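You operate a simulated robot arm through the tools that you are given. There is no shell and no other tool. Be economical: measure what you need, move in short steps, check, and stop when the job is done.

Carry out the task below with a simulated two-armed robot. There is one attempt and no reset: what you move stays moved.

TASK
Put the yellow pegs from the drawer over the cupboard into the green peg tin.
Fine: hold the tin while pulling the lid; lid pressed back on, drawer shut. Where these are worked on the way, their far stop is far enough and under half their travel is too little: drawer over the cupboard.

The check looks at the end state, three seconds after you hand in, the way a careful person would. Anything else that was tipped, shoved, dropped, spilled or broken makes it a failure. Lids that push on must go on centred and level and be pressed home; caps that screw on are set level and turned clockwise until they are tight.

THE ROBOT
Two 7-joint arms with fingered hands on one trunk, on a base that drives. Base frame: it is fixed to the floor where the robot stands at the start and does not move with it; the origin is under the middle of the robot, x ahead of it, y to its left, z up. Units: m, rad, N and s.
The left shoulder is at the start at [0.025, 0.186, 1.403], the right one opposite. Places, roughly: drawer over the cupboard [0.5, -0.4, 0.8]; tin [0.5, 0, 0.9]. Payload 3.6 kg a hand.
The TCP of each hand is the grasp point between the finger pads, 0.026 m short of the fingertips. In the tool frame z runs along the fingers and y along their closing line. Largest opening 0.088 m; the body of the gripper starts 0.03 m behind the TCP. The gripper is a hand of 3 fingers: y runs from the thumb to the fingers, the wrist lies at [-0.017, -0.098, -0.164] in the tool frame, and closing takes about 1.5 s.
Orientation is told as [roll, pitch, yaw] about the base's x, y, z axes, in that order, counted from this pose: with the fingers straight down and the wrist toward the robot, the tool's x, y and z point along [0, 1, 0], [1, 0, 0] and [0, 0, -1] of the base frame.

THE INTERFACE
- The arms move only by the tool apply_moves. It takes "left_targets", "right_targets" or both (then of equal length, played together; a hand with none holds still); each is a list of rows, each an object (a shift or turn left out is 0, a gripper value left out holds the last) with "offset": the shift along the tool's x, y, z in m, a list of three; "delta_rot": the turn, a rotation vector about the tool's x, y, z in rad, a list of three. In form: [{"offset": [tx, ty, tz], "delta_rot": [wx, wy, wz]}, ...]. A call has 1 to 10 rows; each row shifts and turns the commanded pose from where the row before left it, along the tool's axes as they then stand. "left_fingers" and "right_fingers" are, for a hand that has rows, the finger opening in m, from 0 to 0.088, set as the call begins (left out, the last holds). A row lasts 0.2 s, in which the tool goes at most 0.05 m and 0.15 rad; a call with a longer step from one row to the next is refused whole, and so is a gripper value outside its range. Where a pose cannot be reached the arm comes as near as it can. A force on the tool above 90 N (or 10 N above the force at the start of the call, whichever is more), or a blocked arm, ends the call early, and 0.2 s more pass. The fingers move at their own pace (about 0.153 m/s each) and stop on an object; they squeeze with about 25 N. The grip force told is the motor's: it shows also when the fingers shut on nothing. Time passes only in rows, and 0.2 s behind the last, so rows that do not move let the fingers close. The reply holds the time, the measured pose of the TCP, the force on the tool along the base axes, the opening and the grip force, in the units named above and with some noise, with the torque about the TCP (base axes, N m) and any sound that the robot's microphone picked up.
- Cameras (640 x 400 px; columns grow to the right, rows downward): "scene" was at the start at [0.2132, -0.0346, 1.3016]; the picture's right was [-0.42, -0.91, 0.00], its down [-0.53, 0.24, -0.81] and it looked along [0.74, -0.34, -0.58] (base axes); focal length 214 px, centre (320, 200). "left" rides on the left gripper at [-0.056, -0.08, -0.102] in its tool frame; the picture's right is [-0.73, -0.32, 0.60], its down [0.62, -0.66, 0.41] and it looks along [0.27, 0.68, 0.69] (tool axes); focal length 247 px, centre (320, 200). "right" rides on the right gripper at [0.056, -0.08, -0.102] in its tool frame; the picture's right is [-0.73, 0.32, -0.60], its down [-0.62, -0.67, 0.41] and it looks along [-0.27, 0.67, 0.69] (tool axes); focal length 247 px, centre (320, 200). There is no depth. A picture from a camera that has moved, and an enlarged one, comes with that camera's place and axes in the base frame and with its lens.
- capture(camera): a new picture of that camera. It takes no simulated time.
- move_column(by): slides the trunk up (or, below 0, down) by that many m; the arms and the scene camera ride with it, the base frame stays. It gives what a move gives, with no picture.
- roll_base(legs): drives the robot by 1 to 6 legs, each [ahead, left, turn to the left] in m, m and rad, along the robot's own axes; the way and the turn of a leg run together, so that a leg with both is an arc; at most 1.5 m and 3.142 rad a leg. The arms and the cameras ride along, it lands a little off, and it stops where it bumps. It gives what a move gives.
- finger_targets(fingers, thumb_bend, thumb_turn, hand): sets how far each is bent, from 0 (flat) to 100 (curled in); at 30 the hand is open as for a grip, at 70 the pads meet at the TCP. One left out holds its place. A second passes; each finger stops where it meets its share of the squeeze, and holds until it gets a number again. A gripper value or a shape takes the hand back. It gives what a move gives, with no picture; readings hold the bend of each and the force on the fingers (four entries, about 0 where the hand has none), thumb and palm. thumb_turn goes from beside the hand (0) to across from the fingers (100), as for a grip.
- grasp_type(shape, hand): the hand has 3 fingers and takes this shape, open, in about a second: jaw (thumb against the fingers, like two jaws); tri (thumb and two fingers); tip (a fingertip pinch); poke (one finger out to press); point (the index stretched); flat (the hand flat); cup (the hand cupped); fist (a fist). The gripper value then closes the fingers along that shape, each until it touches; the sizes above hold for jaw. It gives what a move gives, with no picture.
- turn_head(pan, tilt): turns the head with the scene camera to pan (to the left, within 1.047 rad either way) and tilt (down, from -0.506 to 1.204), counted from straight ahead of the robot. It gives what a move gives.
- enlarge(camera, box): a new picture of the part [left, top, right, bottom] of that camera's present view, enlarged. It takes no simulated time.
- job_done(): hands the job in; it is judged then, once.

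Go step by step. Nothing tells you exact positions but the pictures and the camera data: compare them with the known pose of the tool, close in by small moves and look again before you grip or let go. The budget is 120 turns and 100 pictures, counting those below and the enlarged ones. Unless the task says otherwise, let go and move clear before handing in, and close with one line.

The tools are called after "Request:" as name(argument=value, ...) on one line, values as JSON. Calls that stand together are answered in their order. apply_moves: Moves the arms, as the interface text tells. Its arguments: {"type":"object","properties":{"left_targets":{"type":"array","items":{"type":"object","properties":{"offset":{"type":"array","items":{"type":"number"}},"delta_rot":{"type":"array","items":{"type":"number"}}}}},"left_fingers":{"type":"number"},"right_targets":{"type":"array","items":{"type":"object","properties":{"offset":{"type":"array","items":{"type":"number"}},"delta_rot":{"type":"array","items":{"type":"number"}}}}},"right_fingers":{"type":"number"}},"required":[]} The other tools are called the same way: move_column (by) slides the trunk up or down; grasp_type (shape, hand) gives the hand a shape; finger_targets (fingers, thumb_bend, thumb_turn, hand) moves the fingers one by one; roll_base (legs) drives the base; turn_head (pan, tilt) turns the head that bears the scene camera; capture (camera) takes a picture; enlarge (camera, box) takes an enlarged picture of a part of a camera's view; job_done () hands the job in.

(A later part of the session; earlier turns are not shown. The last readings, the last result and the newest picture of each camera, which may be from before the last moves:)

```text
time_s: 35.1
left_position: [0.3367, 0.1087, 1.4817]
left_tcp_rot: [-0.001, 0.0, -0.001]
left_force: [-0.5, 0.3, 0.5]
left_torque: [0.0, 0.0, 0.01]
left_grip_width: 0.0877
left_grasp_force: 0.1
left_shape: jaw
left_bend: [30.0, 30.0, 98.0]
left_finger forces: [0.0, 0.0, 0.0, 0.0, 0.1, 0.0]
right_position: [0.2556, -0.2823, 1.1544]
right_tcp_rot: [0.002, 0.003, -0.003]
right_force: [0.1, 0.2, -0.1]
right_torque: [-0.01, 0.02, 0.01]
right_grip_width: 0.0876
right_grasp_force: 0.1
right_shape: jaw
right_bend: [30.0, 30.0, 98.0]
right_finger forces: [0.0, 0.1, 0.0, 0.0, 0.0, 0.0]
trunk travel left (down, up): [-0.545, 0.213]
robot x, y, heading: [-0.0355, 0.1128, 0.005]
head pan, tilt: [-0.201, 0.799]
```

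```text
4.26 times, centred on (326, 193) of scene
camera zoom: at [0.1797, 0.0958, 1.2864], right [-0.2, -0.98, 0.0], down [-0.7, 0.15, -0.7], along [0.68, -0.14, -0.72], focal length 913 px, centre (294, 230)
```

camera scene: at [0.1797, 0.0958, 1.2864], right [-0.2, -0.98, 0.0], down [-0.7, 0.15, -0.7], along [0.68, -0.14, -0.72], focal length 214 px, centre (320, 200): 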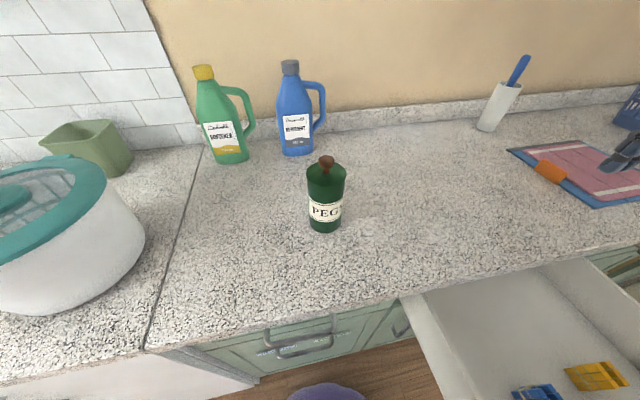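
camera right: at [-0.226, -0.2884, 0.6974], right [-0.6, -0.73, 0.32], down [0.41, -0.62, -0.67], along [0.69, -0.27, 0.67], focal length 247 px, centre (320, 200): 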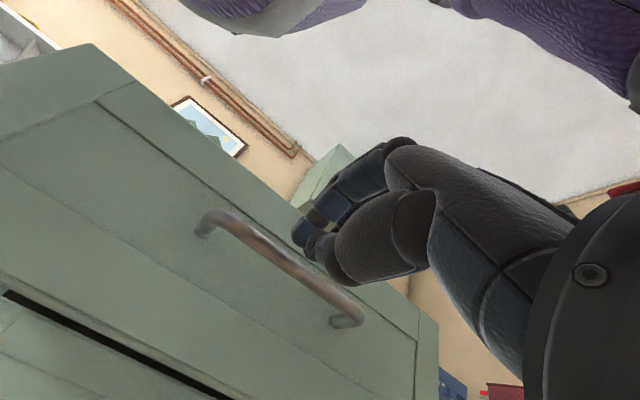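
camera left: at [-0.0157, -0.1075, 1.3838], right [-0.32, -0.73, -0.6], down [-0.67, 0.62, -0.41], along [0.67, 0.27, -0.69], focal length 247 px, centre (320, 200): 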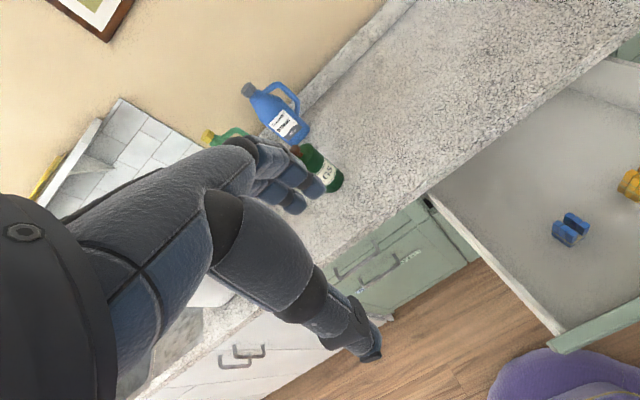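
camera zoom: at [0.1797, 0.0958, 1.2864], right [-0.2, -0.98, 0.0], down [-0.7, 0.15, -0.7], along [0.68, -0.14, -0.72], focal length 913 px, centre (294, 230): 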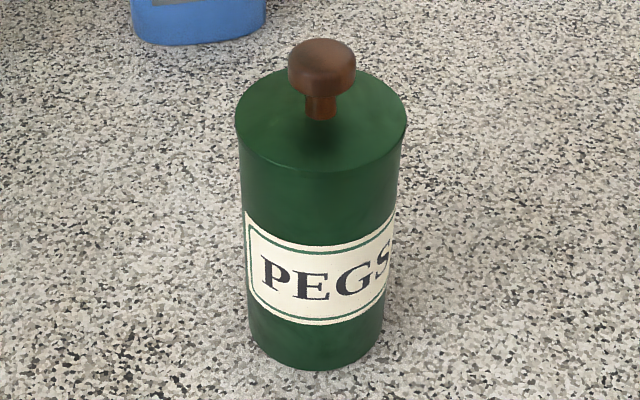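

The tin axis is near (0.465, 0.026) with a diameter of about 0.07, its top at z ≈ 1.047 and the knob at 1.065–1.08. I'll bring the left hand down and turn it to point right and forward for a side grip on the tin's body.

Request:
apply_moves(left_targets=[{"offset": [0.01, 0, 0.04]}, {"offset": [0.01, 0, 0.04]}, {"offset": [0.01, 0, 0.04]}, {"offset": [0.01, 0, 0.04]}, {"offset": [0.01, 0, 0.04]}, {"offset": [0.01, 0, 0.04]}, {}])

Request:
apply_moves(left_targets=[{"delta_rot": [0, -0.15, 0]}, {"delta_rot": [0, -0.15, 0]}, {"delta_rot": [0, -0.15, 0]}, {"delta_rot": [0, -0.15, 0]}, {"delta_rot": [0, -0.15, 0]}, {"delta_rot": [0, -0.15, 0]}, {"delta_rot": [0, -0.15, 0]}, {"delta_rot": [0, -0.15, 0]}, {"delta_rot": [0, -0.15, 0]}, {"delta_rot": [0, -0.15, 0]}])

Request:
apply_moves(left_targets=[{"delta_rot": [0, -0.07, 0]}, {"delta_rot": [-0.14, 0, 0]}, {"delta_rot": [-0.14, 0, 0]}, {"delta_rot": [-0.14, 0, 0]}, {"delta_rot": [-0.14, 0, 0]}, {"delta_rot": [-0.14, 0, 0]}, {}])

Request:
capture(camera="scene")

Request:
capture(camera="left")

```text
time_s: 36.7
left_position: [0.3375, 0.1705, 1.2427]
left_tcp_rot: [-0.001, 0.001, -0.001]
left_force: [-0.6, -0.5, -1.1]
left_torque: [-0.01, 0.02, 0.04]
left_grip_width: 0.0879
left_grasp_force: 0.0
left_shape: jaw
left_bend: [30.0, 30.0, 98.0]
left_finger forces: [0.1, 0.0, 0.0, 0.0, 0.0, 0.0]
right_position: [0.2569, -0.2827, 1.1539]
right_tcp_rot: [0.002, 0.003, -0.003]
right_force: [-0.5, 0.3, -0.7]
right_torque: [-0.03, 0.03, 0.02]
right_grip_width: 0.0875
right_grasp_force: 0.0
right_shape: jaw
right_bend: [30.0, 30.0, 98.0]
right_finger forces: [0.0, 0.0, 0.1, 0.0, 0.0, 0.0]
trunk travel left (down, up): [-0.545, 0.213]
robot x, y, heading: [-0.0363, 0.108, -0.004]
head pan, tilt: [-0.201, 0.799]
```

```text
time_s: 38.9
left_position: [0.3373, 0.1677, 1.2418]
left_tcp_rot: [-1.501, 0.001, -0.002]
left_force: [-0.7, -0.2, 0.0]
left_torque: [0.01, 0.01, 0.01]
left_grip_width: 0.0878
left_grasp_force: 0.1
left_shape: jaw
left_bend: [30.0, 30.0, 98.0]
left_finger forces: [0.0, 0.0, 0.0, 0.0, 0.0, 0.0]
right_position: [0.2556, -0.2823, 1.1536]
right_tcp_rot: [0.002, 0.004, -0.003]
right_force: [0.1, 0.5, 0.4]
right_torque: [-0.02, -0.01, -0.01]
right_grip_width: 0.0876
right_grasp_force: 0.0
right_shape: jaw
right_bend: [30.0, 30.0, 98.0]
right_finger forces: [0.1, 0.0, 0.0, 0.1, 0.0, 0.0]
trunk travel left (down, up): [-0.545, 0.213]
robot x, y, heading: [-0.0315, 0.1081, -0.001]
head pan, tilt: [-0.201, 0.799]
```

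```text
time_s: 40.3
left_position: [0.3353, 0.2055, 1.2008]
left_tcp_rot: [-1.379, -0.167, 0.63]
left_force: [-0.3, -0.1, 0.0]
left_torque: [-0.02, 0.0, -0.02]
left_grip_width: 0.0883
left_grasp_force: 0.1
left_shape: jaw
left_bend: [30.0, 30.0, 98.0]
left_finger forces: [0.0, 0.1, 0.0, 0.0, 0.1, 0.0]
right_position: [0.256, -0.282, 1.1532]
right_tcp_rot: [0.001, 0.003, -0.004]
right_force: [-0.4, -0.1, -0.3]
right_torque: [0.0, 0.03, -0.01]
right_grip_width: 0.088
right_grasp_force: 0.1
right_shape: jaw
right_bend: [30.0, 30.0, 98.0]
right_finger forces: [0.1, 0.1, 0.0, 0.0, 0.0, 0.0]
trunk travel left (down, up): [-0.545, 0.213]
robot x, y, heading: [-0.0314, 0.1097, -0.01]
head pan, tilt: [-0.201, 0.799]
stopped in row 7 (left hand): the arm was blocked; the commanded pose is now the measured one
```

```text
73 pictures are left
camera scene: at [0.1794, 0.0961, 1.2866], right [-0.2, -0.98, 0.0], down [-0.7, 0.14, -0.7], along [0.68, -0.14, -0.72], focal length 214 px, centre (320, 200)
```

scene: 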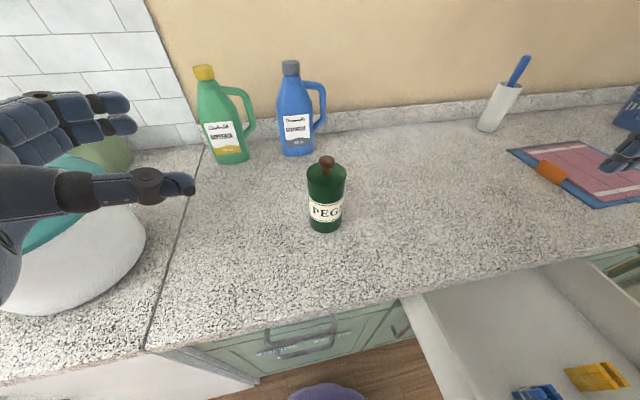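

```text
72 pictures are left
camera left: at [0.2091, 0.2241, 1.2619], right [0.1, -0.83, 0.54], down [-0.27, -0.55, -0.79], along [0.96, -0.07, -0.28], focal length 247 px, centre (320, 200)
```

left: 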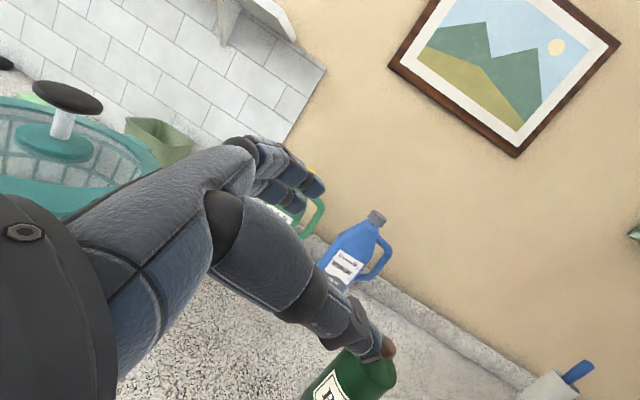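

The left hand stopped near a limit, but it points right-forward and about 11° down, which is usable. I'll move it to a pre-grasp point short of the tin and level its closing line.

Request:
apply_moves(left_targets=[{"offset": [0.027, -0.0057, 0.0216]}, {"offset": [0.027, -0.0057, 0.0216]}, {"offset": [0.027, -0.0057, 0.0216]}, {"offset": [0.027, -0.0057, 0.0216]}, {"offset": [0.027, -0.0057, 0.0216]}, {"offset": [0.027, -0.0057, 0.0216], "delta_rot": [0, 0, -0.08]}, {"offset": [0.024, -0.0057, 0.0216], "delta_rot": [0, 0, -0.08]}, {}])

Request:
capture(camera="left")

Request:
capture(camera="scene")

```text
time_s: 41.7
left_position: [0.3704, 0.1703, 0.9736]
left_tcp_rot: [-1.239, -0.157, 0.587]
left_force: [0.1, 0.3, -0.8]
left_torque: [-0.03, -0.04, -0.02]
left_grip_width: 0.0877
left_grasp_force: 0.1
left_shape: jaw
left_bend: [30.0, 30.0, 98.0]
left_finger forces: [0.0, 0.1, 0.0, 0.1, 0.0, 0.0]
right_position: [0.256, -0.2819, 1.153]
right_tcp_rot: [0.003, 0.004, -0.003]
right_force: [0.7, 0.4, -0.5]
right_torque: [-0.02, -0.01, -0.02]
right_grip_width: 0.0874
right_grasp_force: 0.1
right_shape: jaw
right_bend: [30.0, 30.0, 98.0]
right_finger forces: [0.1, 0.1, 0.0, 0.0, 0.0, 0.0]
trunk travel left (down, up): [-0.545, 0.213]
robot x, y, heading: [-0.0324, 0.1081, -0.004]
head pan, tilt: [-0.201, 0.799]
stopped in row 7 (left hand): the arm was blocked; the commanded pose is now the measured one
```

```text
71 pictures are left
camera left: at [0.2502, 0.1848, 1.0462], right [0.12, -0.89, 0.44], down [-0.35, -0.46, -0.82], along [0.93, -0.06, -0.36], focal length 247 px, centre (320, 200)
```

left: 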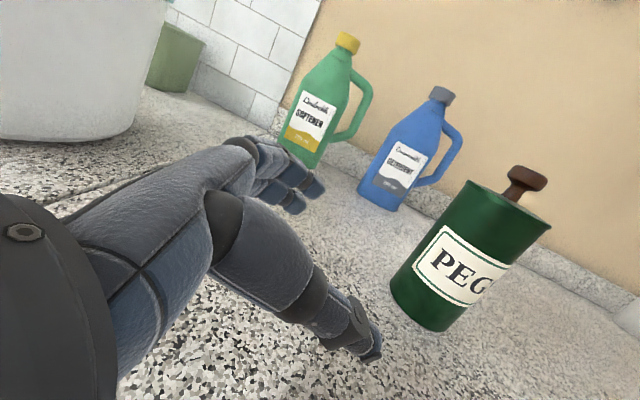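

```text
70 pictures are left
camera scene: at [0.1801, 0.096, 1.2864], right [-0.2, -0.98, 0.0], down [-0.7, 0.14, -0.7], along [0.68, -0.14, -0.72], focal length 214 px, centre (320, 200)
```

scene: 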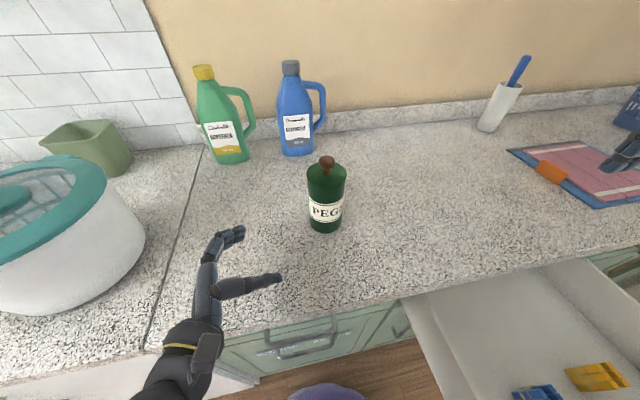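

The hand now points at the tin about 19° down; the forearm may be near the counter edge. I'll raise slightly and move halfway in.

Request:
apply_moves(left_targets=[{"offset": [-0.02, 0, 0]}, {"offset": [-0.014, 0, 0.015]}, {"offset": [-0.01, 0, 0.02]}, {"offset": [-0.01, 0, 0.02]}, {"offset": [0, 0, 0.015]}, {}])

Request:
capture(camera="left")

Request:
capture(camera="scene")

```text
time_s: 42.6
left_position: [0.3803, 0.1748, 0.9619]
left_tcp_rot: [-1.083, -0.228, 0.513]
left_force: [-0.5, -1.1, 0.8]
left_torque: [0.0, -0.03, 0.0]
left_grip_width: 0.0877
left_grasp_force: 0.1
left_shape: jaw
left_bend: [30.0, 30.0, 98.0]
left_finger forces: [0.0, 0.0, 0.0, 0.1, 0.0, 0.0]
right_position: [0.2569, -0.2827, 1.1537]
right_tcp_rot: [0.001, 0.004, -0.005]
right_force: [0.5, -0.7, -0.1]
right_torque: [-0.02, 0.03, 0.01]
right_grip_width: 0.088
right_grasp_force: 0.1
right_shape: jaw
right_bend: [30.0, 30.0, 98.0]
right_finger forces: [0.2, 0.1, 0.0, 0.1, 0.0, 0.0]
trunk travel left (down, up): [-0.545, 0.213]
robot x, y, heading: [-0.0339, 0.1087, -0.002]
head pan, tilt: [-0.201, 0.799]
stopped in row 4 (left hand): the arm was blocked; the commanded pose is now the measured one
```

```text
69 pictures are left
camera left: at [0.2614, 0.1815, 1.0386], right [0.08, -0.95, 0.29], down [-0.38, -0.3, -0.87], along [0.92, -0.04, -0.39], focal length 247 px, centre (320, 200)
```

left: 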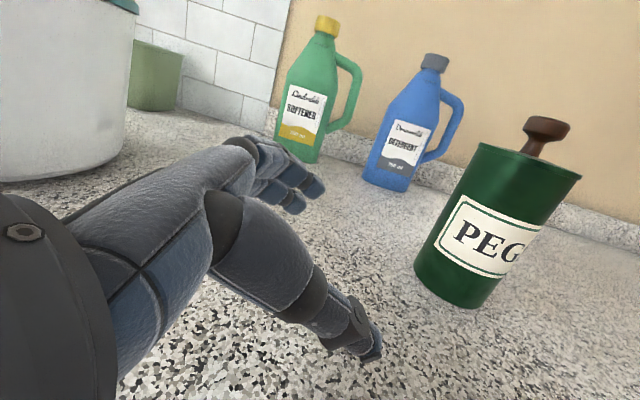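

```text
68 pictures are left
camera scene: at [0.1806, 0.0961, 1.2863], right [-0.2, -0.98, 0.0], down [-0.7, 0.14, -0.7], along [0.68, -0.14, -0.72], focal length 214 px, centre (320, 200)
```

scene: 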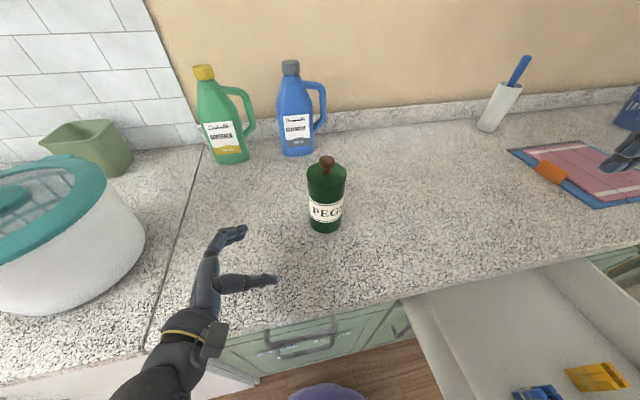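

The left arm is being blocked. I'll look at the forearm and elbow.

Request:
turn_head(pan=0.5, tilt=1.15)

Request:
capture(camera="scene")

```text
time_s: 43.7
left_position: [0.3785, 0.1742, 0.9616]
left_tcp_rot: [-1.085, -0.227, 0.513]
left_force: [1.0, -0.5, 0.4]
left_torque: [0.02, 0.0, -0.04]
left_grip_width: 0.0877
left_grasp_force: 0.1
left_shape: jaw
left_bend: [30.0, 30.0, 98.0]
left_finger forces: [0.0, 0.0, 0.0, 0.1, 0.0, 0.1]
right_position: [0.2564, -0.2823, 1.1535]
right_tcp_rot: [0.002, 0.005, -0.003]
right_force: [-0.2, 0.2, 0.4]
right_torque: [0.03, 0.0, 0.01]
right_grip_width: 0.0876
right_grasp_force: 0.1
right_shape: jaw
right_bend: [30.0, 30.0, 98.0]
right_finger forces: [0.1, 0.0, 0.1, 0.0, 0.1, 0.0]
trunk travel left (down, up): [-0.545, 0.213]
robot x, y, heading: [-0.0309, 0.1083, 0.001]
head pan, tilt: [0.499, 1.15]
```

```text
67 pictures are left
camera scene: at [0.1533, 0.1405, 1.2616], right [0.48, -0.88, 0.0], down [-0.8, -0.43, -0.41], along [0.36, 0.19, -0.91], focal length 214 px, centre (320, 200)
```

scene: 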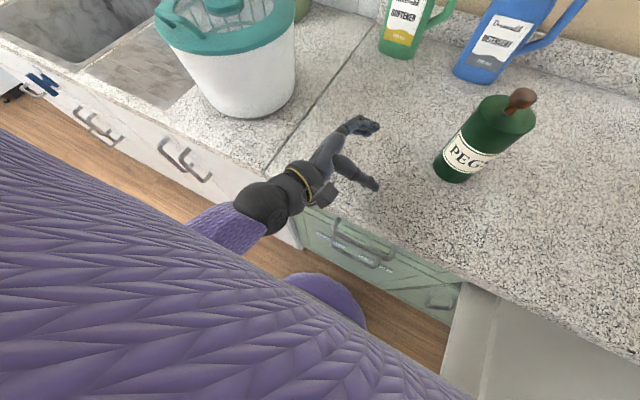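

The left elbow hangs low, so its forearm is likely fouling the counter edge. I'll raise the trunk 0.15 m, which lifts the elbow, and then re-approach.

Request:
move_column(by=0.15)

Request:
capture(camera="scene")

```text
time_s: 45.5
left_position: [0.3779, 0.1733, 1.1108]
left_tcp_rot: [-1.084, -0.227, 0.511]
left_force: [0.3, 0.2, -0.1]
left_torque: [-0.02, 0.01, 0.01]
left_grip_width: 0.0878
left_grasp_force: 0.1
left_shape: jaw
left_bend: [30.0, 30.0, 98.0]
left_finger forces: [0.0, 0.1, 0.1, 0.0, 0.0, 0.1]
right_position: [0.2556, -0.2837, 1.3034]
right_tcp_rot: [0.001, 0.003, -0.003]
right_force: [-0.2, 0.7, 0.2]
right_torque: [0.0, 0.01, -0.02]
right_grip_width: 0.0876
right_grasp_force: 0.1
right_shape: jaw
right_bend: [30.0, 30.0, 98.0]
right_finger forces: [0.0, 0.0, 0.0, 0.0, 0.0, 0.1]
trunk travel left (down, up): [-0.695, 0.063]
robot x, y, heading: [-0.0328, 0.1082, -0.0]
head pan, tilt: [0.499, 1.15]
```

```text
66 pictures are left
camera scene: at [0.1506, 0.1405, 1.4131], right [0.48, -0.88, 0.0], down [-0.8, -0.43, -0.41], along [0.36, 0.19, -0.91], focal length 214 px, centre (320, 200)
```

scene: 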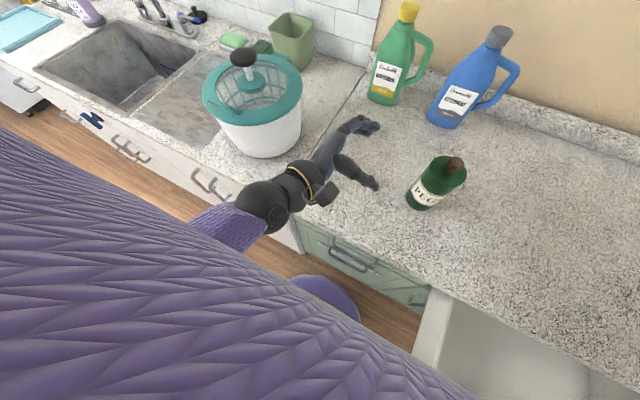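

Now I'll level the left hand's orientation and approach a pre-grasp point near (0.39, 0.12, 1.0).

Request:
apply_moves(left_targets=[{"delta_rot": [-0.028, -0.086, -0.088]}, {"delta_rot": [-0.028, -0.086, -0.088]}, {"delta_rot": [-0.028, -0.086, -0.088]}, {}])

Request:
apply_moves(left_targets=[{"offset": [0.0245, -0.006, 0.0175]}, {"offset": [0.0245, -0.006, 0.0175]}, {"offset": [0.0245, -0.006, 0.0175]}, {"offset": [0.0245, -0.006, 0.0175]}, {}])

Request:
capture(camera="scene")

```text
time_s: 46.5
left_position: [0.3792, 0.1757, 1.1126]
left_tcp_rot: [-1.365, -0.005, 0.681]
left_force: [0.0, -0.3, -0.1]
left_torque: [0.0, 0.0, 0.01]
left_grip_width: 0.0878
left_grasp_force: 0.0
left_shape: jaw
left_bend: [30.0, 30.0, 98.0]
left_finger forces: [0.0, 0.1, 0.0, 0.0, 0.1, 0.0]
right_position: [0.2557, -0.2836, 1.303]
right_tcp_rot: [0.002, 0.002, -0.004]
right_force: [-0.7, -1.1, 0.4]
right_torque: [-0.01, 0.04, 0.04]
right_grip_width: 0.0877
right_grasp_force: 0.1
right_shape: jaw
right_bend: [30.0, 30.0, 98.0]
right_finger forces: [0.0, 0.0, 0.0, 0.0, 0.1, 0.0]
trunk travel left (down, up): [-0.695, 0.063]
robot x, y, heading: [-0.0313, 0.112, 0.003]
head pan, tilt: [0.499, 1.15]
```

```text
time_s: 47.9
left_position: [0.3948, 0.1846, 0.9877]
left_tcp_rot: [-1.293, -0.067, 0.701]
left_force: [-0.1, 0.5, 0.1]
left_torque: [0.02, 0.02, -0.03]
left_grip_width: 0.0879
left_grasp_force: 0.1
left_shape: jaw
left_bend: [30.0, 30.0, 97.0]
left_finger forces: [0.0, 0.0, 0.0, 0.0, 0.1, 0.0]
left hand out of reach, approached as far as the arm can: row 4
right_position: [0.2568, -0.2828, 1.3026]
right_tcp_rot: [0.003, 0.003, -0.003]
right_force: [1.1, -0.9, 0.5]
right_torque: [0.01, 0.0, -0.02]
right_grip_width: 0.0878
right_grasp_force: 0.0
right_shape: jaw
right_bend: [30.0, 30.0, 98.0]
right_finger forces: [0.0, 0.0, 0.0, 0.0, 0.0, 0.1]
trunk travel left (down, up): [-0.695, 0.063]
robot x, y, heading: [-0.0308, 0.114, -0.009]
head pan, tilt: [0.499, 1.15]
stopped in row 5 (left hand): the arm was blocked; the commanded pose is now the measured one
```

```text
65 pictures are left
camera scene: at [0.1512, 0.1405, 1.4132], right [0.48, -0.88, 0.0], down [-0.8, -0.43, -0.41], along [0.36, 0.19, -0.91], focal length 214 px, centre (320, 200)
```

scene: 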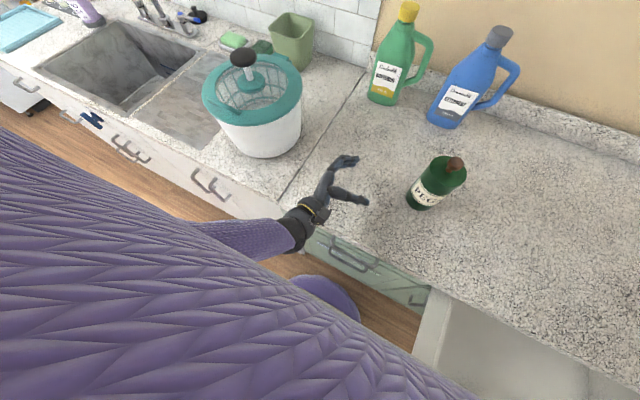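

The limit seems to come from turning the fingers too far forward. I'll turn them back towards pure rightward, which moved freely earlier.

Request:
apply_moves(left_targets=[{"offset": [-0.01, 0, 0], "delta_rot": [0.13, 0, 0]}, {"offset": [-0.01, 0, 0], "delta_rot": [0.13, 0, 0]}, {"offset": [-0.01, 0, 0], "delta_rot": [0.13, 0, 0]}, {"offset": [0, 0, 0], "delta_rot": [0.13, 0, 0]}, {}])

Request:
capture(camera="scene")

```text
time_s: 49.1
left_position: [0.397, 0.1741, 1.0176]
left_tcp_rot: [-1.298, 0.084, 0.2]
left_force: [0.1, 0.5, 0.0]
left_torque: [0.02, -0.01, -0.01]
left_grip_width: 0.0879
left_grasp_force: 0.0
left_shape: jaw
left_bend: [30.0, 30.0, 97.0]
left_finger forces: [0.0, 0.1, 0.0, 0.0, 0.0, 0.1]
right_position: [0.2561, -0.2827, 1.303]
right_tcp_rot: [0.002, 0.002, -0.002]
right_force: [1.1, 0.3, -0.5]
right_torque: [-0.01, 0.02, 0.0]
right_grip_width: 0.0877
right_grasp_force: 0.1
right_shape: jaw
right_bend: [30.0, 30.0, 98.0]
right_finger forces: [0.0, 0.0, 0.0, 0.0, 0.0, 0.0]
trunk travel left (down, up): [-0.695, 0.063]
robot x, y, heading: [-0.0327, 0.1076, -0.003]
head pan, tilt: [0.499, 1.15]
```

```text
64 pictures are left
camera scene: at [0.1503, 0.1401, 1.4133], right [0.48, -0.88, 0.0], down [-0.8, -0.43, -0.41], along [0.36, 0.19, -0.91], focal length 214 px, centre (320, 200)
```

scene: 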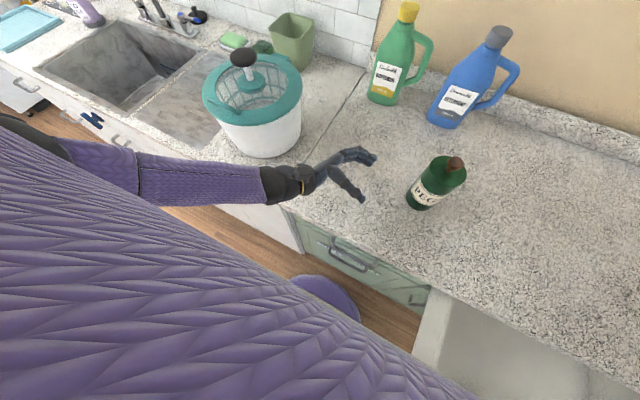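

The elbow is now out and high, a good posture. I'll line the open hand up with the tin and advance part way.

Request:
apply_moves(left_targets=[{"offset": [0, 0.02, 0.0]}, {"offset": [0, 0.02, 0.01]}, {"offset": [0, 0, 0.02]}, {"offset": [-0.003, 0, 0.02]}, {}])

Request:
turn_head(pan=0.1, tilt=1.0)

Request:
capture(camera="scene")

Request:
capture(camera="left")

```text
time_s: 50.3
left_position: [0.4386, 0.1372, 1.0194]
left_tcp_rot: [-1.3, 0.081, 0.199]
left_force: [-1.0, -0.1, 0.1]
left_torque: [0.0, -0.01, -0.01]
left_grip_width: 0.0881
left_grasp_force: 0.1
left_shape: jaw
left_bend: [30.0, 30.0, 97.0]
left_finger forces: [0.0, 0.0, 0.0, 0.0, 0.0, 0.0]
left hand out of reach, approached as far as the arm can: row 2, 3, 4
right_position: [0.255, -0.2834, 1.3034]
right_tcp_rot: [0.001, 0.005, -0.003]
right_force: [-0.2, -0.5, 0.2]
right_torque: [-0.01, 0.0, 0.02]
right_grip_width: 0.0879
right_grasp_force: 0.1
right_shape: jaw
right_bend: [30.0, 30.0, 98.0]
right_finger forces: [0.1, 0.0, 0.1, 0.0, 0.0, 0.0]
trunk travel left (down, up): [-0.695, 0.063]
robot x, y, heading: [-0.0326, 0.1132, 0.0]
head pan, tilt: [0.499, 1.15]
```

```text
time_s: 51.1
left_position: [0.4404, 0.1352, 1.0184]
left_tcp_rot: [-1.3, 0.081, 0.199]
left_force: [0.4, -0.2, 0.4]
left_torque: [-0.02, 0.01, -0.01]
left_grip_width: 0.088
left_grasp_force: 0.1
left_shape: jaw
left_bend: [30.0, 30.0, 97.0]
left_finger forces: [0.0, 0.0, 0.0, 0.0, 0.1, 0.0]
right_position: [0.2561, -0.2838, 1.3033]
right_tcp_rot: [0.002, 0.004, -0.002]
right_force: [-0.7, -0.2, 0.4]
right_torque: [-0.01, 0.01, 0.01]
right_grip_width: 0.0878
right_grasp_force: 0.0
right_shape: jaw
right_bend: [30.0, 30.0, 98.0]
right_finger forces: [0.1, 0.0, 0.0, 0.0, 0.0, 0.0]
trunk travel left (down, up): [-0.695, 0.063]
robot x, y, heading: [-0.0347, 0.1126, -0.0]
head pan, tilt: [0.099, 1.0]
```

```text
63 pictures are left
camera scene: at [0.1677, 0.1186, 1.4229], right [0.1, -1.0, 0.0], down [-0.84, -0.08, -0.54], along [0.54, 0.05, -0.84], focal length 214 px, centre (320, 200)
```

scene: 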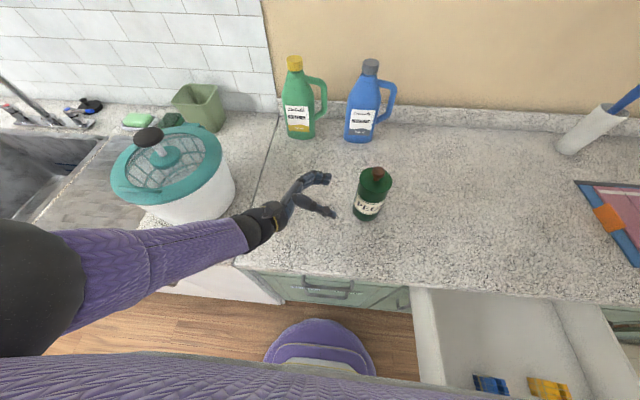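

```text
62 pictures are left
camera left: at [0.3508, 0.2035, 1.1059], right [-0.11, -0.81, 0.57], down [-0.66, -0.37, -0.65], along [0.74, -0.45, -0.49], focal length 247 px, centre (320, 200)
```

left: 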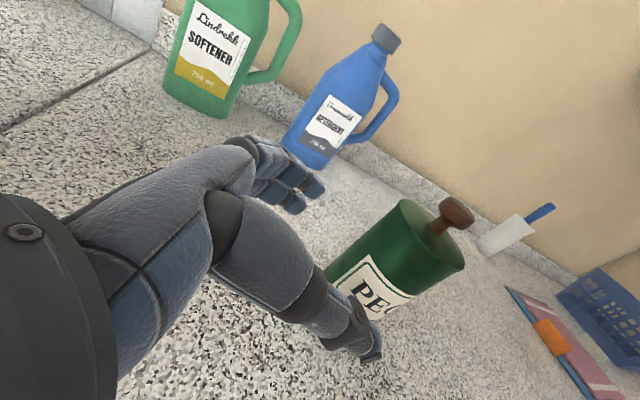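

Reach is short because the trunk is high. I'll lower the trunk 0.05 m and advance the hand on the level.

Request:
move_column(by=-0.05)

Request:
apply_moves(left_targets=[{"offset": [-0.01, 0.005, 0.01]}, {"offset": [-0.008, 0.005, 0.01]}, {"offset": [-0.005, 0.003, 0.01]}, {}])

Request:
capture(camera="scene")

```text
time_s: 52.1
left_position: [0.4379, 0.1365, 0.9692]
left_tcp_rot: [-1.3, 0.081, 0.2]
left_force: [-0.2, 0.0, -1.0]
left_torque: [-0.04, 0.01, -0.01]
left_grip_width: 0.0881
left_grasp_force: 0.0
left_shape: jaw
left_bend: [30.0, 30.0, 97.0]
left_finger forces: [0.0, 0.0, 0.1, 0.0, 0.1, 0.1]
right_position: [0.2559, -0.2822, 1.2538]
right_tcp_rot: [0.001, 0.004, -0.003]
right_force: [0.5, -0.8, -0.7]
right_torque: [0.02, -0.01, -0.02]
right_grip_width: 0.0878
right_grasp_force: 0.1
right_shape: jaw
right_bend: [30.0, 30.0, 98.0]
right_finger forces: [0.0, 0.0, 0.0, 0.1, 0.0, 0.0]
trunk travel left (down, up): [-0.645, 0.113]
robot x, y, heading: [-0.0361, 0.1106, -0.0]
head pan, tilt: [0.099, 1.0]
```

```text
time_s: 53.1
left_position: [0.4535, 0.1058, 0.9857]
left_tcp_rot: [-1.301, 0.081, 0.198]
left_force: [-0.7, 0.6, 0.5]
left_torque: [0.0, -0.02, 0.0]
left_grip_width: 0.0879
left_grasp_force: 0.1
left_shape: jaw
left_bend: [30.0, 30.0, 97.0]
left_finger forces: [0.0, 0.0, 0.0, 0.0, 0.0, 0.1]
left hand out of reach, approached as far as the arm can: row 3
right_position: [0.2558, -0.2815, 1.2539]
right_tcp_rot: [0.002, 0.002, -0.003]
right_force: [0.3, -0.2, 0.1]
right_torque: [-0.02, -0.01, -0.01]
right_grip_width: 0.0879
right_grasp_force: 0.1
right_shape: jaw
right_bend: [30.0, 30.0, 98.0]
right_finger forces: [0.0, 0.0, 0.1, 0.0, 0.1, 0.0]
trunk travel left (down, up): [-0.645, 0.113]
robot x, y, heading: [-0.0319, 0.112, -0.001]
head pan, tilt: [0.099, 1.0]
```

```text
61 pictures are left
camera scene: at [0.1679, 0.1192, 1.3728], right [0.1, -1.0, 0.0], down [-0.84, -0.08, -0.54], along [0.54, 0.05, -0.84], focal length 214 px, centre (320, 200)
```

scene: 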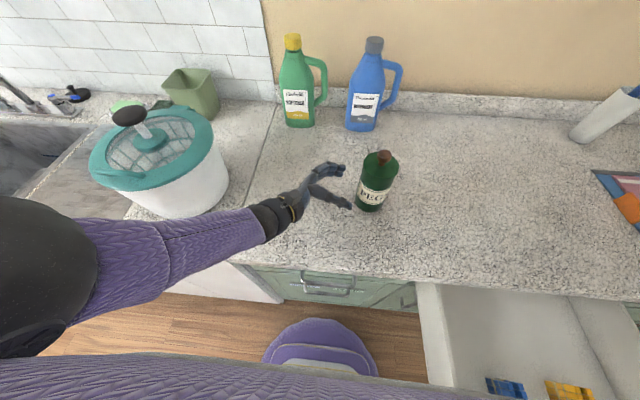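

Getting closer. I'll repeat in a smaller step: lower the trunk slightly, then lift and advance the hand.

Request:
move_column(by=-0.03)

Request:
apply_moves(left_targets=[{"offset": [-0.015, 0.0, 0.0]}, {"offset": [-0.01, 0.0, 0.01]}, {"offset": [-0.002, 0.002, 0.01]}, {}])

Request:
move_column(by=-0.03)

Request:
apply_moves(left_targets=[{"offset": [-0.015, 0.0, 0.0]}, {"offset": [-0.012, 0.0, 0.01]}, {"offset": [-0.002, 0.0, 0.01]}, {}])

Request:
capture(camera="scene")

Request:
capture(camera="left")

```text
time_s: 53.8
left_position: [0.4552, 0.1038, 0.9542]
left_tcp_rot: [-1.301, 0.08, 0.198]
left_force: [0.2, -0.2, 0.1]
left_torque: [-0.01, 0.0, 0.01]
left_grip_width: 0.0881
left_grasp_force: 0.1
left_shape: jaw
left_bend: [30.0, 30.0, 97.0]
left_finger forces: [0.0, 0.1, 0.0, 0.0, 0.0, 0.1]
right_position: [0.2551, -0.2813, 1.2244]
right_tcp_rot: [0.002, 0.004, -0.004]
right_force: [0.5, 0.4, -1.3]
right_torque: [-0.03, 0.03, -0.04]
right_grip_width: 0.0882
right_grasp_force: 0.0
right_shape: jaw
right_bend: [30.0, 30.0, 98.0]
right_finger forces: [0.0, 0.0, 0.1, 0.0, 0.0, 0.0]
trunk travel left (down, up): [-0.615, 0.143]
robot x, y, heading: [-0.0318, 0.111, -0.003]
head pan, tilt: [0.099, 1.0]
```

```text
time_s: 54.8
left_position: [0.4644, 0.0793, 0.9742]
left_tcp_rot: [-1.299, 0.082, 0.2]
left_force: [-0.2, -0.6, 0.4]
left_torque: [0.02, 0.0, 0.01]
left_grip_width: 0.0879
left_grasp_force: 0.1
left_shape: jaw
left_bend: [30.0, 30.0, 97.0]
left_finger forces: [0.1, 0.0, 0.0, 0.0, 0.1, 0.0]
right_position: [0.2544, -0.2826, 1.2239]
right_tcp_rot: [0.001, 0.003, -0.003]
right_force: [-0.4, 0.9, -0.2]
right_torque: [0.0, 0.01, 0.02]
right_grip_width: 0.0877
right_grasp_force: 0.1
right_shape: jaw
right_bend: [30.0, 30.0, 98.0]
right_finger forces: [0.1, 0.0, 0.0, 0.0, 0.1, 0.0]
trunk travel left (down, up): [-0.615, 0.143]
robot x, y, heading: [-0.0311, 0.1094, -0.001]
head pan, tilt: [0.099, 1.0]
```

```text
time_s: 55.6
left_position: [0.4632, 0.0791, 0.9452]
left_tcp_rot: [-1.3, 0.08, 0.199]
left_force: [0.4, -0.2, -0.2]
left_torque: [0.01, 0.0, -0.03]
left_grip_width: 0.088
left_grasp_force: 0.0
left_shape: jaw
left_bend: [30.0, 30.0, 97.0]
left_finger forces: [0.1, 0.0, 0.0, 0.1, 0.0, 0.0]
right_position: [0.256, -0.2821, 1.194]
right_tcp_rot: [0.003, 0.005, -0.004]
right_force: [-0.3, 0.1, 0.6]
right_torque: [-0.01, 0.01, 0.0]
right_grip_width: 0.0879
right_grasp_force: 0.2
right_shape: jaw
right_bend: [30.0, 30.0, 98.0]
right_finger forces: [0.0, 0.0, 0.0, 0.0, 0.0, 0.1]
trunk travel left (down, up): [-0.585, 0.173]
robot x, y, heading: [-0.0315, 0.1108, 0.001]
head pan, tilt: [0.099, 1.0]
```

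```text
time_s: 56.6
left_position: [0.471, 0.0534, 0.9693]
left_tcp_rot: [-1.3, 0.082, 0.199]
left_force: [-0.2, 0.6, -0.3]
left_torque: [-0.01, -0.01, -0.02]
left_grip_width: 0.0881
left_grasp_force: 0.1
left_shape: jaw
left_bend: [30.0, 30.0, 97.0]
left_finger forces: [0.1, 0.0, 0.0, 0.0, 0.1, 0.0]
right_position: [0.2556, -0.2832, 1.1928]
right_tcp_rot: [0.002, 0.004, -0.005]
right_force: [-0.2, 0.4, -0.6]
right_torque: [0.03, 0.06, -0.04]
right_grip_width: 0.0876
right_grasp_force: 0.0
right_shape: jaw
right_bend: [30.0, 30.0, 98.0]
right_finger forces: [0.0, 0.1, 0.1, 0.0, 0.0, 0.1]
trunk travel left (down, up): [-0.585, 0.173]
robot x, y, heading: [-0.0362, 0.1111, -0.008]
head pan, tilt: [0.099, 1.0]
```

```text
60 pictures are left
camera scene: at [0.1689, 0.1192, 1.3122], right [0.1, -1.0, 0.0], down [-0.84, -0.08, -0.54], along [0.54, 0.05, -0.84], focal length 214 px, centre (320, 200)
```

scene: 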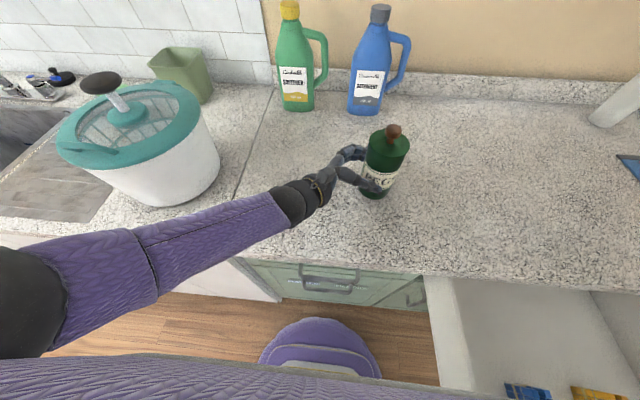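

```text
59 pictures are left
camera left: at [0.3821, 0.1205, 1.0562], right [-0.11, -0.81, 0.57], down [-0.66, -0.37, -0.65], along [0.74, -0.45, -0.49], focal length 247 px, centre (320, 200)
```

left: 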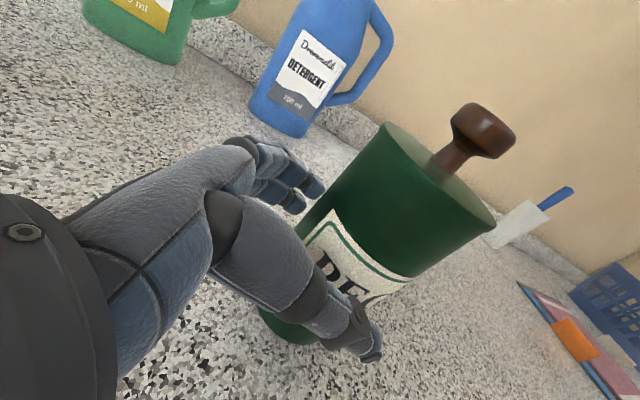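

The open hand straddles the tin. I'll zoom to check the centring.

Request:
enlarge(camera="scene", box=[310, 110, 438, 210])

```text
4.00 times, centred on (374, 160) of scene
camera zoom: at [0.1689, 0.1192, 1.3122], right [0.1, -1.0, 0.0], down [-0.84, -0.08, -0.54], along [0.54, 0.05, -0.84], focal length 858 px, centre (104, 360)
```

zoom: 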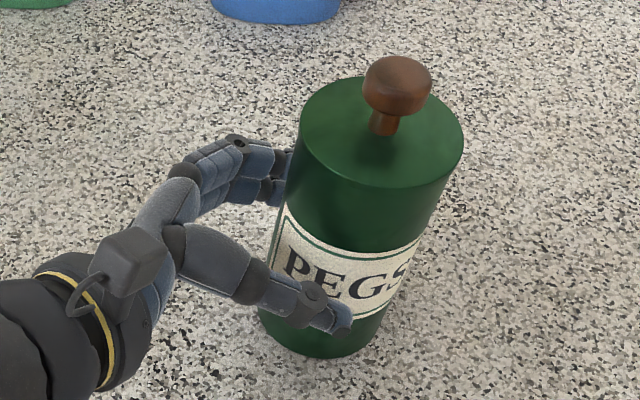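

Centring looks right. I'll advance 0.017 m and close gently around the body.

Request:
apply_moves(left_targets=[{"offset": [-0.005, -0.003, 0.009]}, {"offset": [-0.004, -0.003, 0.009]}, {}])

Request:
enlarge(camera="scene", box=[310, 110, 438, 210])

```text
time_s: 57.4
left_position: [0.4689, 0.0335, 0.9721]
left_tcp_rot: [-1.299, 0.08, 0.201]
left_force: [0.1, -0.2, -0.2]
left_torque: [-0.02, -0.01, 0.0]
left_grip_width: 0.088
left_grasp_force: 0.1
left_shape: jaw
left_bend: [30.0, 30.0, 97.0]
left_finger forces: [0.0, 0.0, 0.1, 0.0, 0.1, 0.0]
right_position: [0.2566, -0.2827, 1.1933]
right_tcp_rot: [0.0, 0.003, -0.003]
right_force: [-0.5, 0.5, 0.8]
right_torque: [-0.03, -0.01, 0.0]
right_grip_width: 0.0877
right_grasp_force: 0.0
right_shape: jaw
right_bend: [30.0, 30.0, 98.0]
right_finger forces: [0.0, 0.0, 0.0, 0.0, 0.0, 0.1]
trunk travel left (down, up): [-0.585, 0.173]
robot x, y, heading: [-0.0338, 0.1142, -0.003]
head pan, tilt: [0.099, 1.0]
```

```text
4.00 times, centred on (374, 160) of scene
camera zoom: at [0.169, 0.1191, 1.3121], right [0.1, -1.0, 0.0], down [-0.84, -0.08, -0.54], along [0.54, 0.05, -0.84], focal length 858 px, centre (104, 360)
```

zoom: 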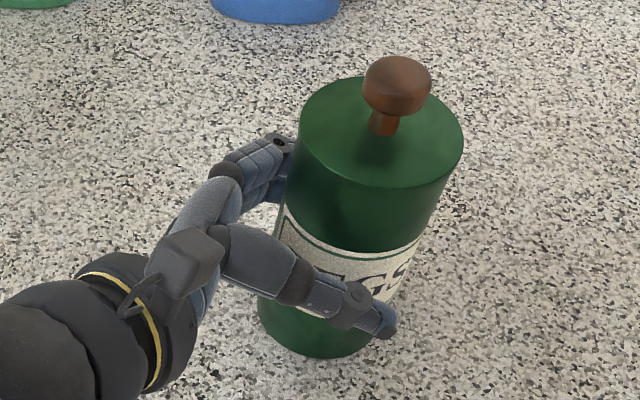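

Now I'll close the left hand on the tin and check that it hasn't shifted.

Request:
apply_moves(left_fingers=0.05, left_targets=[{}, {}, {}, {}, {}, {}])

Request:
enlarge(camera="scene", box=[310, 110, 438, 210])

```text
time_s: 58.8
left_position: [0.4703, 0.0318, 0.972]
left_tcp_rot: [-1.3, 0.08, 0.199]
left_force: [-0.6, 0.1, 1.4]
left_torque: [0.02, -0.08, 0.0]
left_grip_width: 0.0616
left_grasp_force: 25.2
left_shape: jaw
left_bend: [35.0, 58.0, 99.0]
left_finger forces: [8.5, 14.8, 0.0, 0.1, 24.2, 0.0]
right_position: [0.2551, -0.2826, 1.1939]
right_tcp_rot: [0.002, 0.002, -0.002]
right_force: [0.7, 0.8, 0.0]
right_torque: [-0.03, -0.02, 0.02]
right_grip_width: 0.0879
right_grasp_force: 0.1
right_shape: jaw
right_bend: [30.0, 30.0, 98.0]
right_finger forces: [0.0, 0.0, 0.0, 0.0, 0.0, 0.1]
trunk travel left (down, up): [-0.585, 0.173]
robot x, y, heading: [-0.0341, 0.11, -0.004]
head pan, tilt: [0.099, 1.0]
```

```text
4.00 times, centred on (374, 160) of scene
camera zoom: at [0.1689, 0.119, 1.3122], right [0.1, -1.0, 0.0], down [-0.84, -0.08, -0.54], along [0.54, 0.05, -0.84], focal length 858 px, centre (104, 360)
```

zoom: 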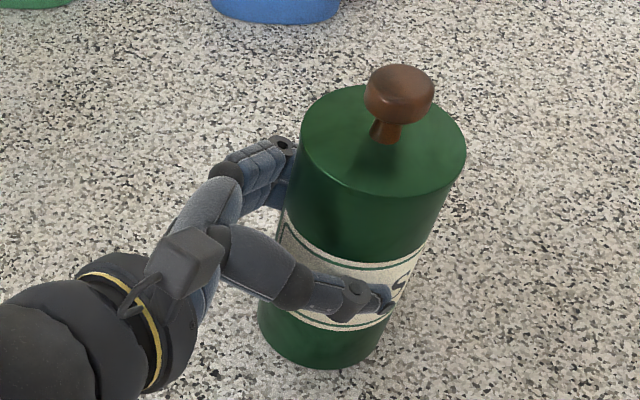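

The tin is held; the knob is at about (0.466, 0.024), top at z ≈ 1.08. Next I'll bring the right hand above it.

Request:
apply_moves(right_targets=[{"offset": [0.038, 0.026, 0]}, {"offset": [0.038, 0.026, 0]}, {"offset": [0.038, 0.026, 0]}, {"offset": [0.038, 0.026, 0]}, {"offset": [0.038, 0.026, 0]}, {"offset": [0.038, 0.026, 0]}, {"offset": [0.038, 0.026, 0]}, {"offset": [0.038, 0.026, 0]}, {}])

Request:
capture(camera="scene")

Request:
capture(camera="right")

```text
time_s: 60.8
left_position: [0.4698, 0.0324, 0.972]
left_tcp_rot: [-1.301, 0.08, 0.2]
left_force: [0.0, 1.8, 0.4]
left_torque: [0.0, -0.08, 0.02]
left_grip_width: 0.0613
left_grasp_force: 25.0
left_shape: jaw
left_bend: [35.0, 58.0, 99.0]
left_finger forces: [8.9, 15.4, 0.1, 0.1, 24.8, 0.0]
right_position: [0.4628, 0.0193, 1.1937]
right_tcp_rot: [0.003, 0.004, -0.004]
right_force: [-0.3, -0.3, 0.7]
right_torque: [-0.02, 0.01, 0.01]
right_grip_width: 0.088
right_grasp_force: 0.0
right_shape: jaw
right_bend: [30.0, 30.0, 98.0]
right_finger forces: [0.0, 0.0, 0.1, 0.1, 0.1, 0.1]
trunk travel left (down, up): [-0.585, 0.173]
robot x, y, heading: [-0.034, 0.111, -0.002]
head pan, tilt: [0.099, 1.0]
```

```text
55 pictures are left
camera scene: at [0.1686, 0.118, 1.3122], right [0.1, -1.0, 0.0], down [-0.84, -0.08, -0.54], along [0.54, 0.05, -0.84], focal length 214 px, centre (320, 200)
```

scene: 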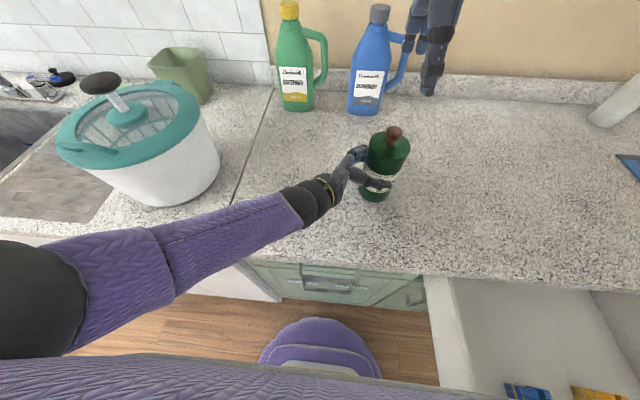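

```text
54 pictures are left
camera right: at [0.3859, 0.0761, 1.2958], right [0.32, -0.74, 0.6], down [-0.67, -0.62, -0.41], along [0.67, -0.27, -0.69], focal length 247 px, centre (320, 200)
```

right: 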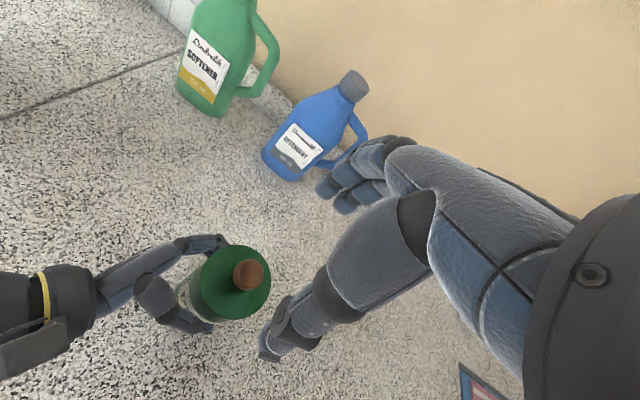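

Both cameras put the knob at (0.467, 0.024). I'll lower the right hand over it.

Request:
apply_moves(right_targets=[{"offset": [0.004, 0.004, 0.03]}, {"offset": [0, 0, 0.03]}, {"offset": [0, 0, 0.025]}, {"offset": [0, 0, 0.015]}, {"offset": [0, 0, 0.013]}, {}])

Request:
enlarge(camera="scene", box=[310, 80, 470, 205])

Request:
capture(camera="right")

```text
time_s: 62.2
left_position: [0.4685, 0.0314, 0.9735]
left_tcp_rot: [-1.3, 0.08, 0.199]
left_force: [-1.0, 0.6, 1.4]
left_torque: [0.01, -0.08, -0.01]
left_grip_width: 0.061
left_grasp_force: 24.8
left_shape: jaw
left_bend: [35.0, 58.0, 99.0]
left_finger forces: [9.0, 14.9, 0.0, 0.1, 24.9, 0.0]
right_position: [0.4683, 0.0268, 1.0816]
right_tcp_rot: [0.001, 0.004, -0.005]
right_force: [-0.1, -0.2, 0.1]
right_torque: [0.02, 0.0, -0.02]
right_grip_width: 0.088
right_grasp_force: 0.1
right_shape: jaw
right_bend: [30.0, 30.0, 98.0]
right_finger forces: [0.0, 0.0, 0.0, 0.0, 0.0, 0.1]
trunk travel left (down, up): [-0.585, 0.173]
robot x, y, heading: [-0.0325, 0.1113, -0.007]
head pan, tilt: [0.099, 1.0]
```

```text
3.20 times, centred on (390, 142) of scene
camera zoom: at [0.1689, 0.1189, 1.3122], right [0.1, -1.0, 0.0], down [-0.84, -0.08, -0.54], along [0.54, 0.05, -0.84], focal length 686 px, centre (96, 384)
```

zoom: 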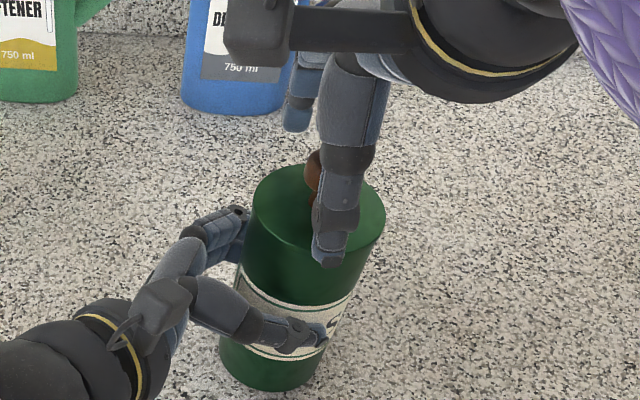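

```text
52 pictures are left
camera right: at [0.39, 0.0825, 1.1822], right [0.32, -0.74, 0.6], down [-0.67, -0.62, -0.41], along [0.67, -0.27, -0.69], focal length 247 px, centre (320, 200)
```

right: 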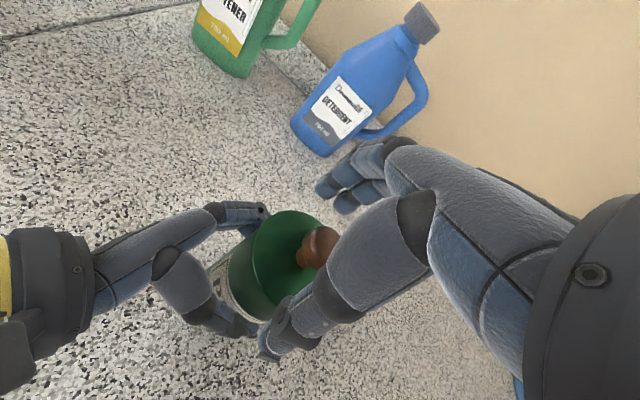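

The knob sits between thumb and fingers. I'll close the right hand on it.

Request:
apply_moves(right_fingers=0.01, right_targets=[{}, {}, {}, {}, {}, {}, {}])

Request:
capture(camera="right")

```text
time_s: 63.8
left_position: [0.468, 0.0319, 0.9729]
left_tcp_rot: [-1.3, 0.079, 0.199]
left_force: [-7.9, 2.1, 5.2]
left_torque: [-0.05, -0.4, -0.25]
left_grip_width: 0.0603
left_grasp_force: 25.5
left_shape: jaw
left_bend: [36.0, 58.0, 100.0]
left_finger forces: [4.9, 17.1, 0.1, 0.0, 30.8, 0.0]
right_position: [0.4674, 0.0259, 1.0811]
right_tcp_rot: [0.002, 0.002, -0.004]
right_force: [8.2, -2.0, 5.0]
right_torque: [-0.06, -0.26, 0.18]
right_grip_width: 0.0145
right_grasp_force: 25.1
right_shape: jaw
right_bend: [61.0, 73.0, 100.0]
right_finger forces: [0.0, 31.9, 0.0, 0.0, 23.3, 0.1]
trunk travel left (down, up): [-0.585, 0.173]
robot x, y, heading: [-0.034, 0.1064, -0.002]
head pan, tilt: [0.099, 1.0]
heard: snap
```

```text
51 pictures are left
camera right: at [0.3897, 0.0825, 1.1829], right [0.32, -0.74, 0.6], down [-0.67, -0.62, -0.41], along [0.67, -0.27, -0.69], focal length 247 px, centre (320, 200)
```

right: 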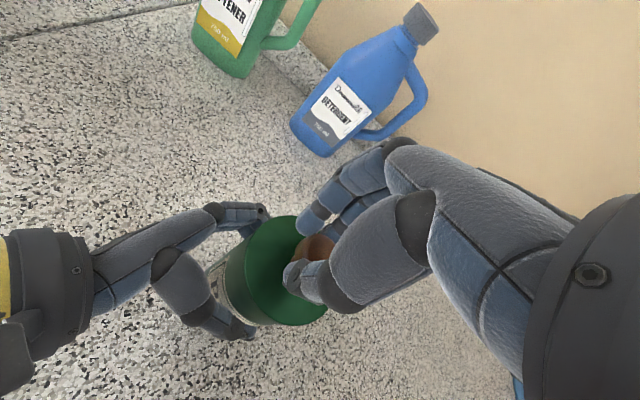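

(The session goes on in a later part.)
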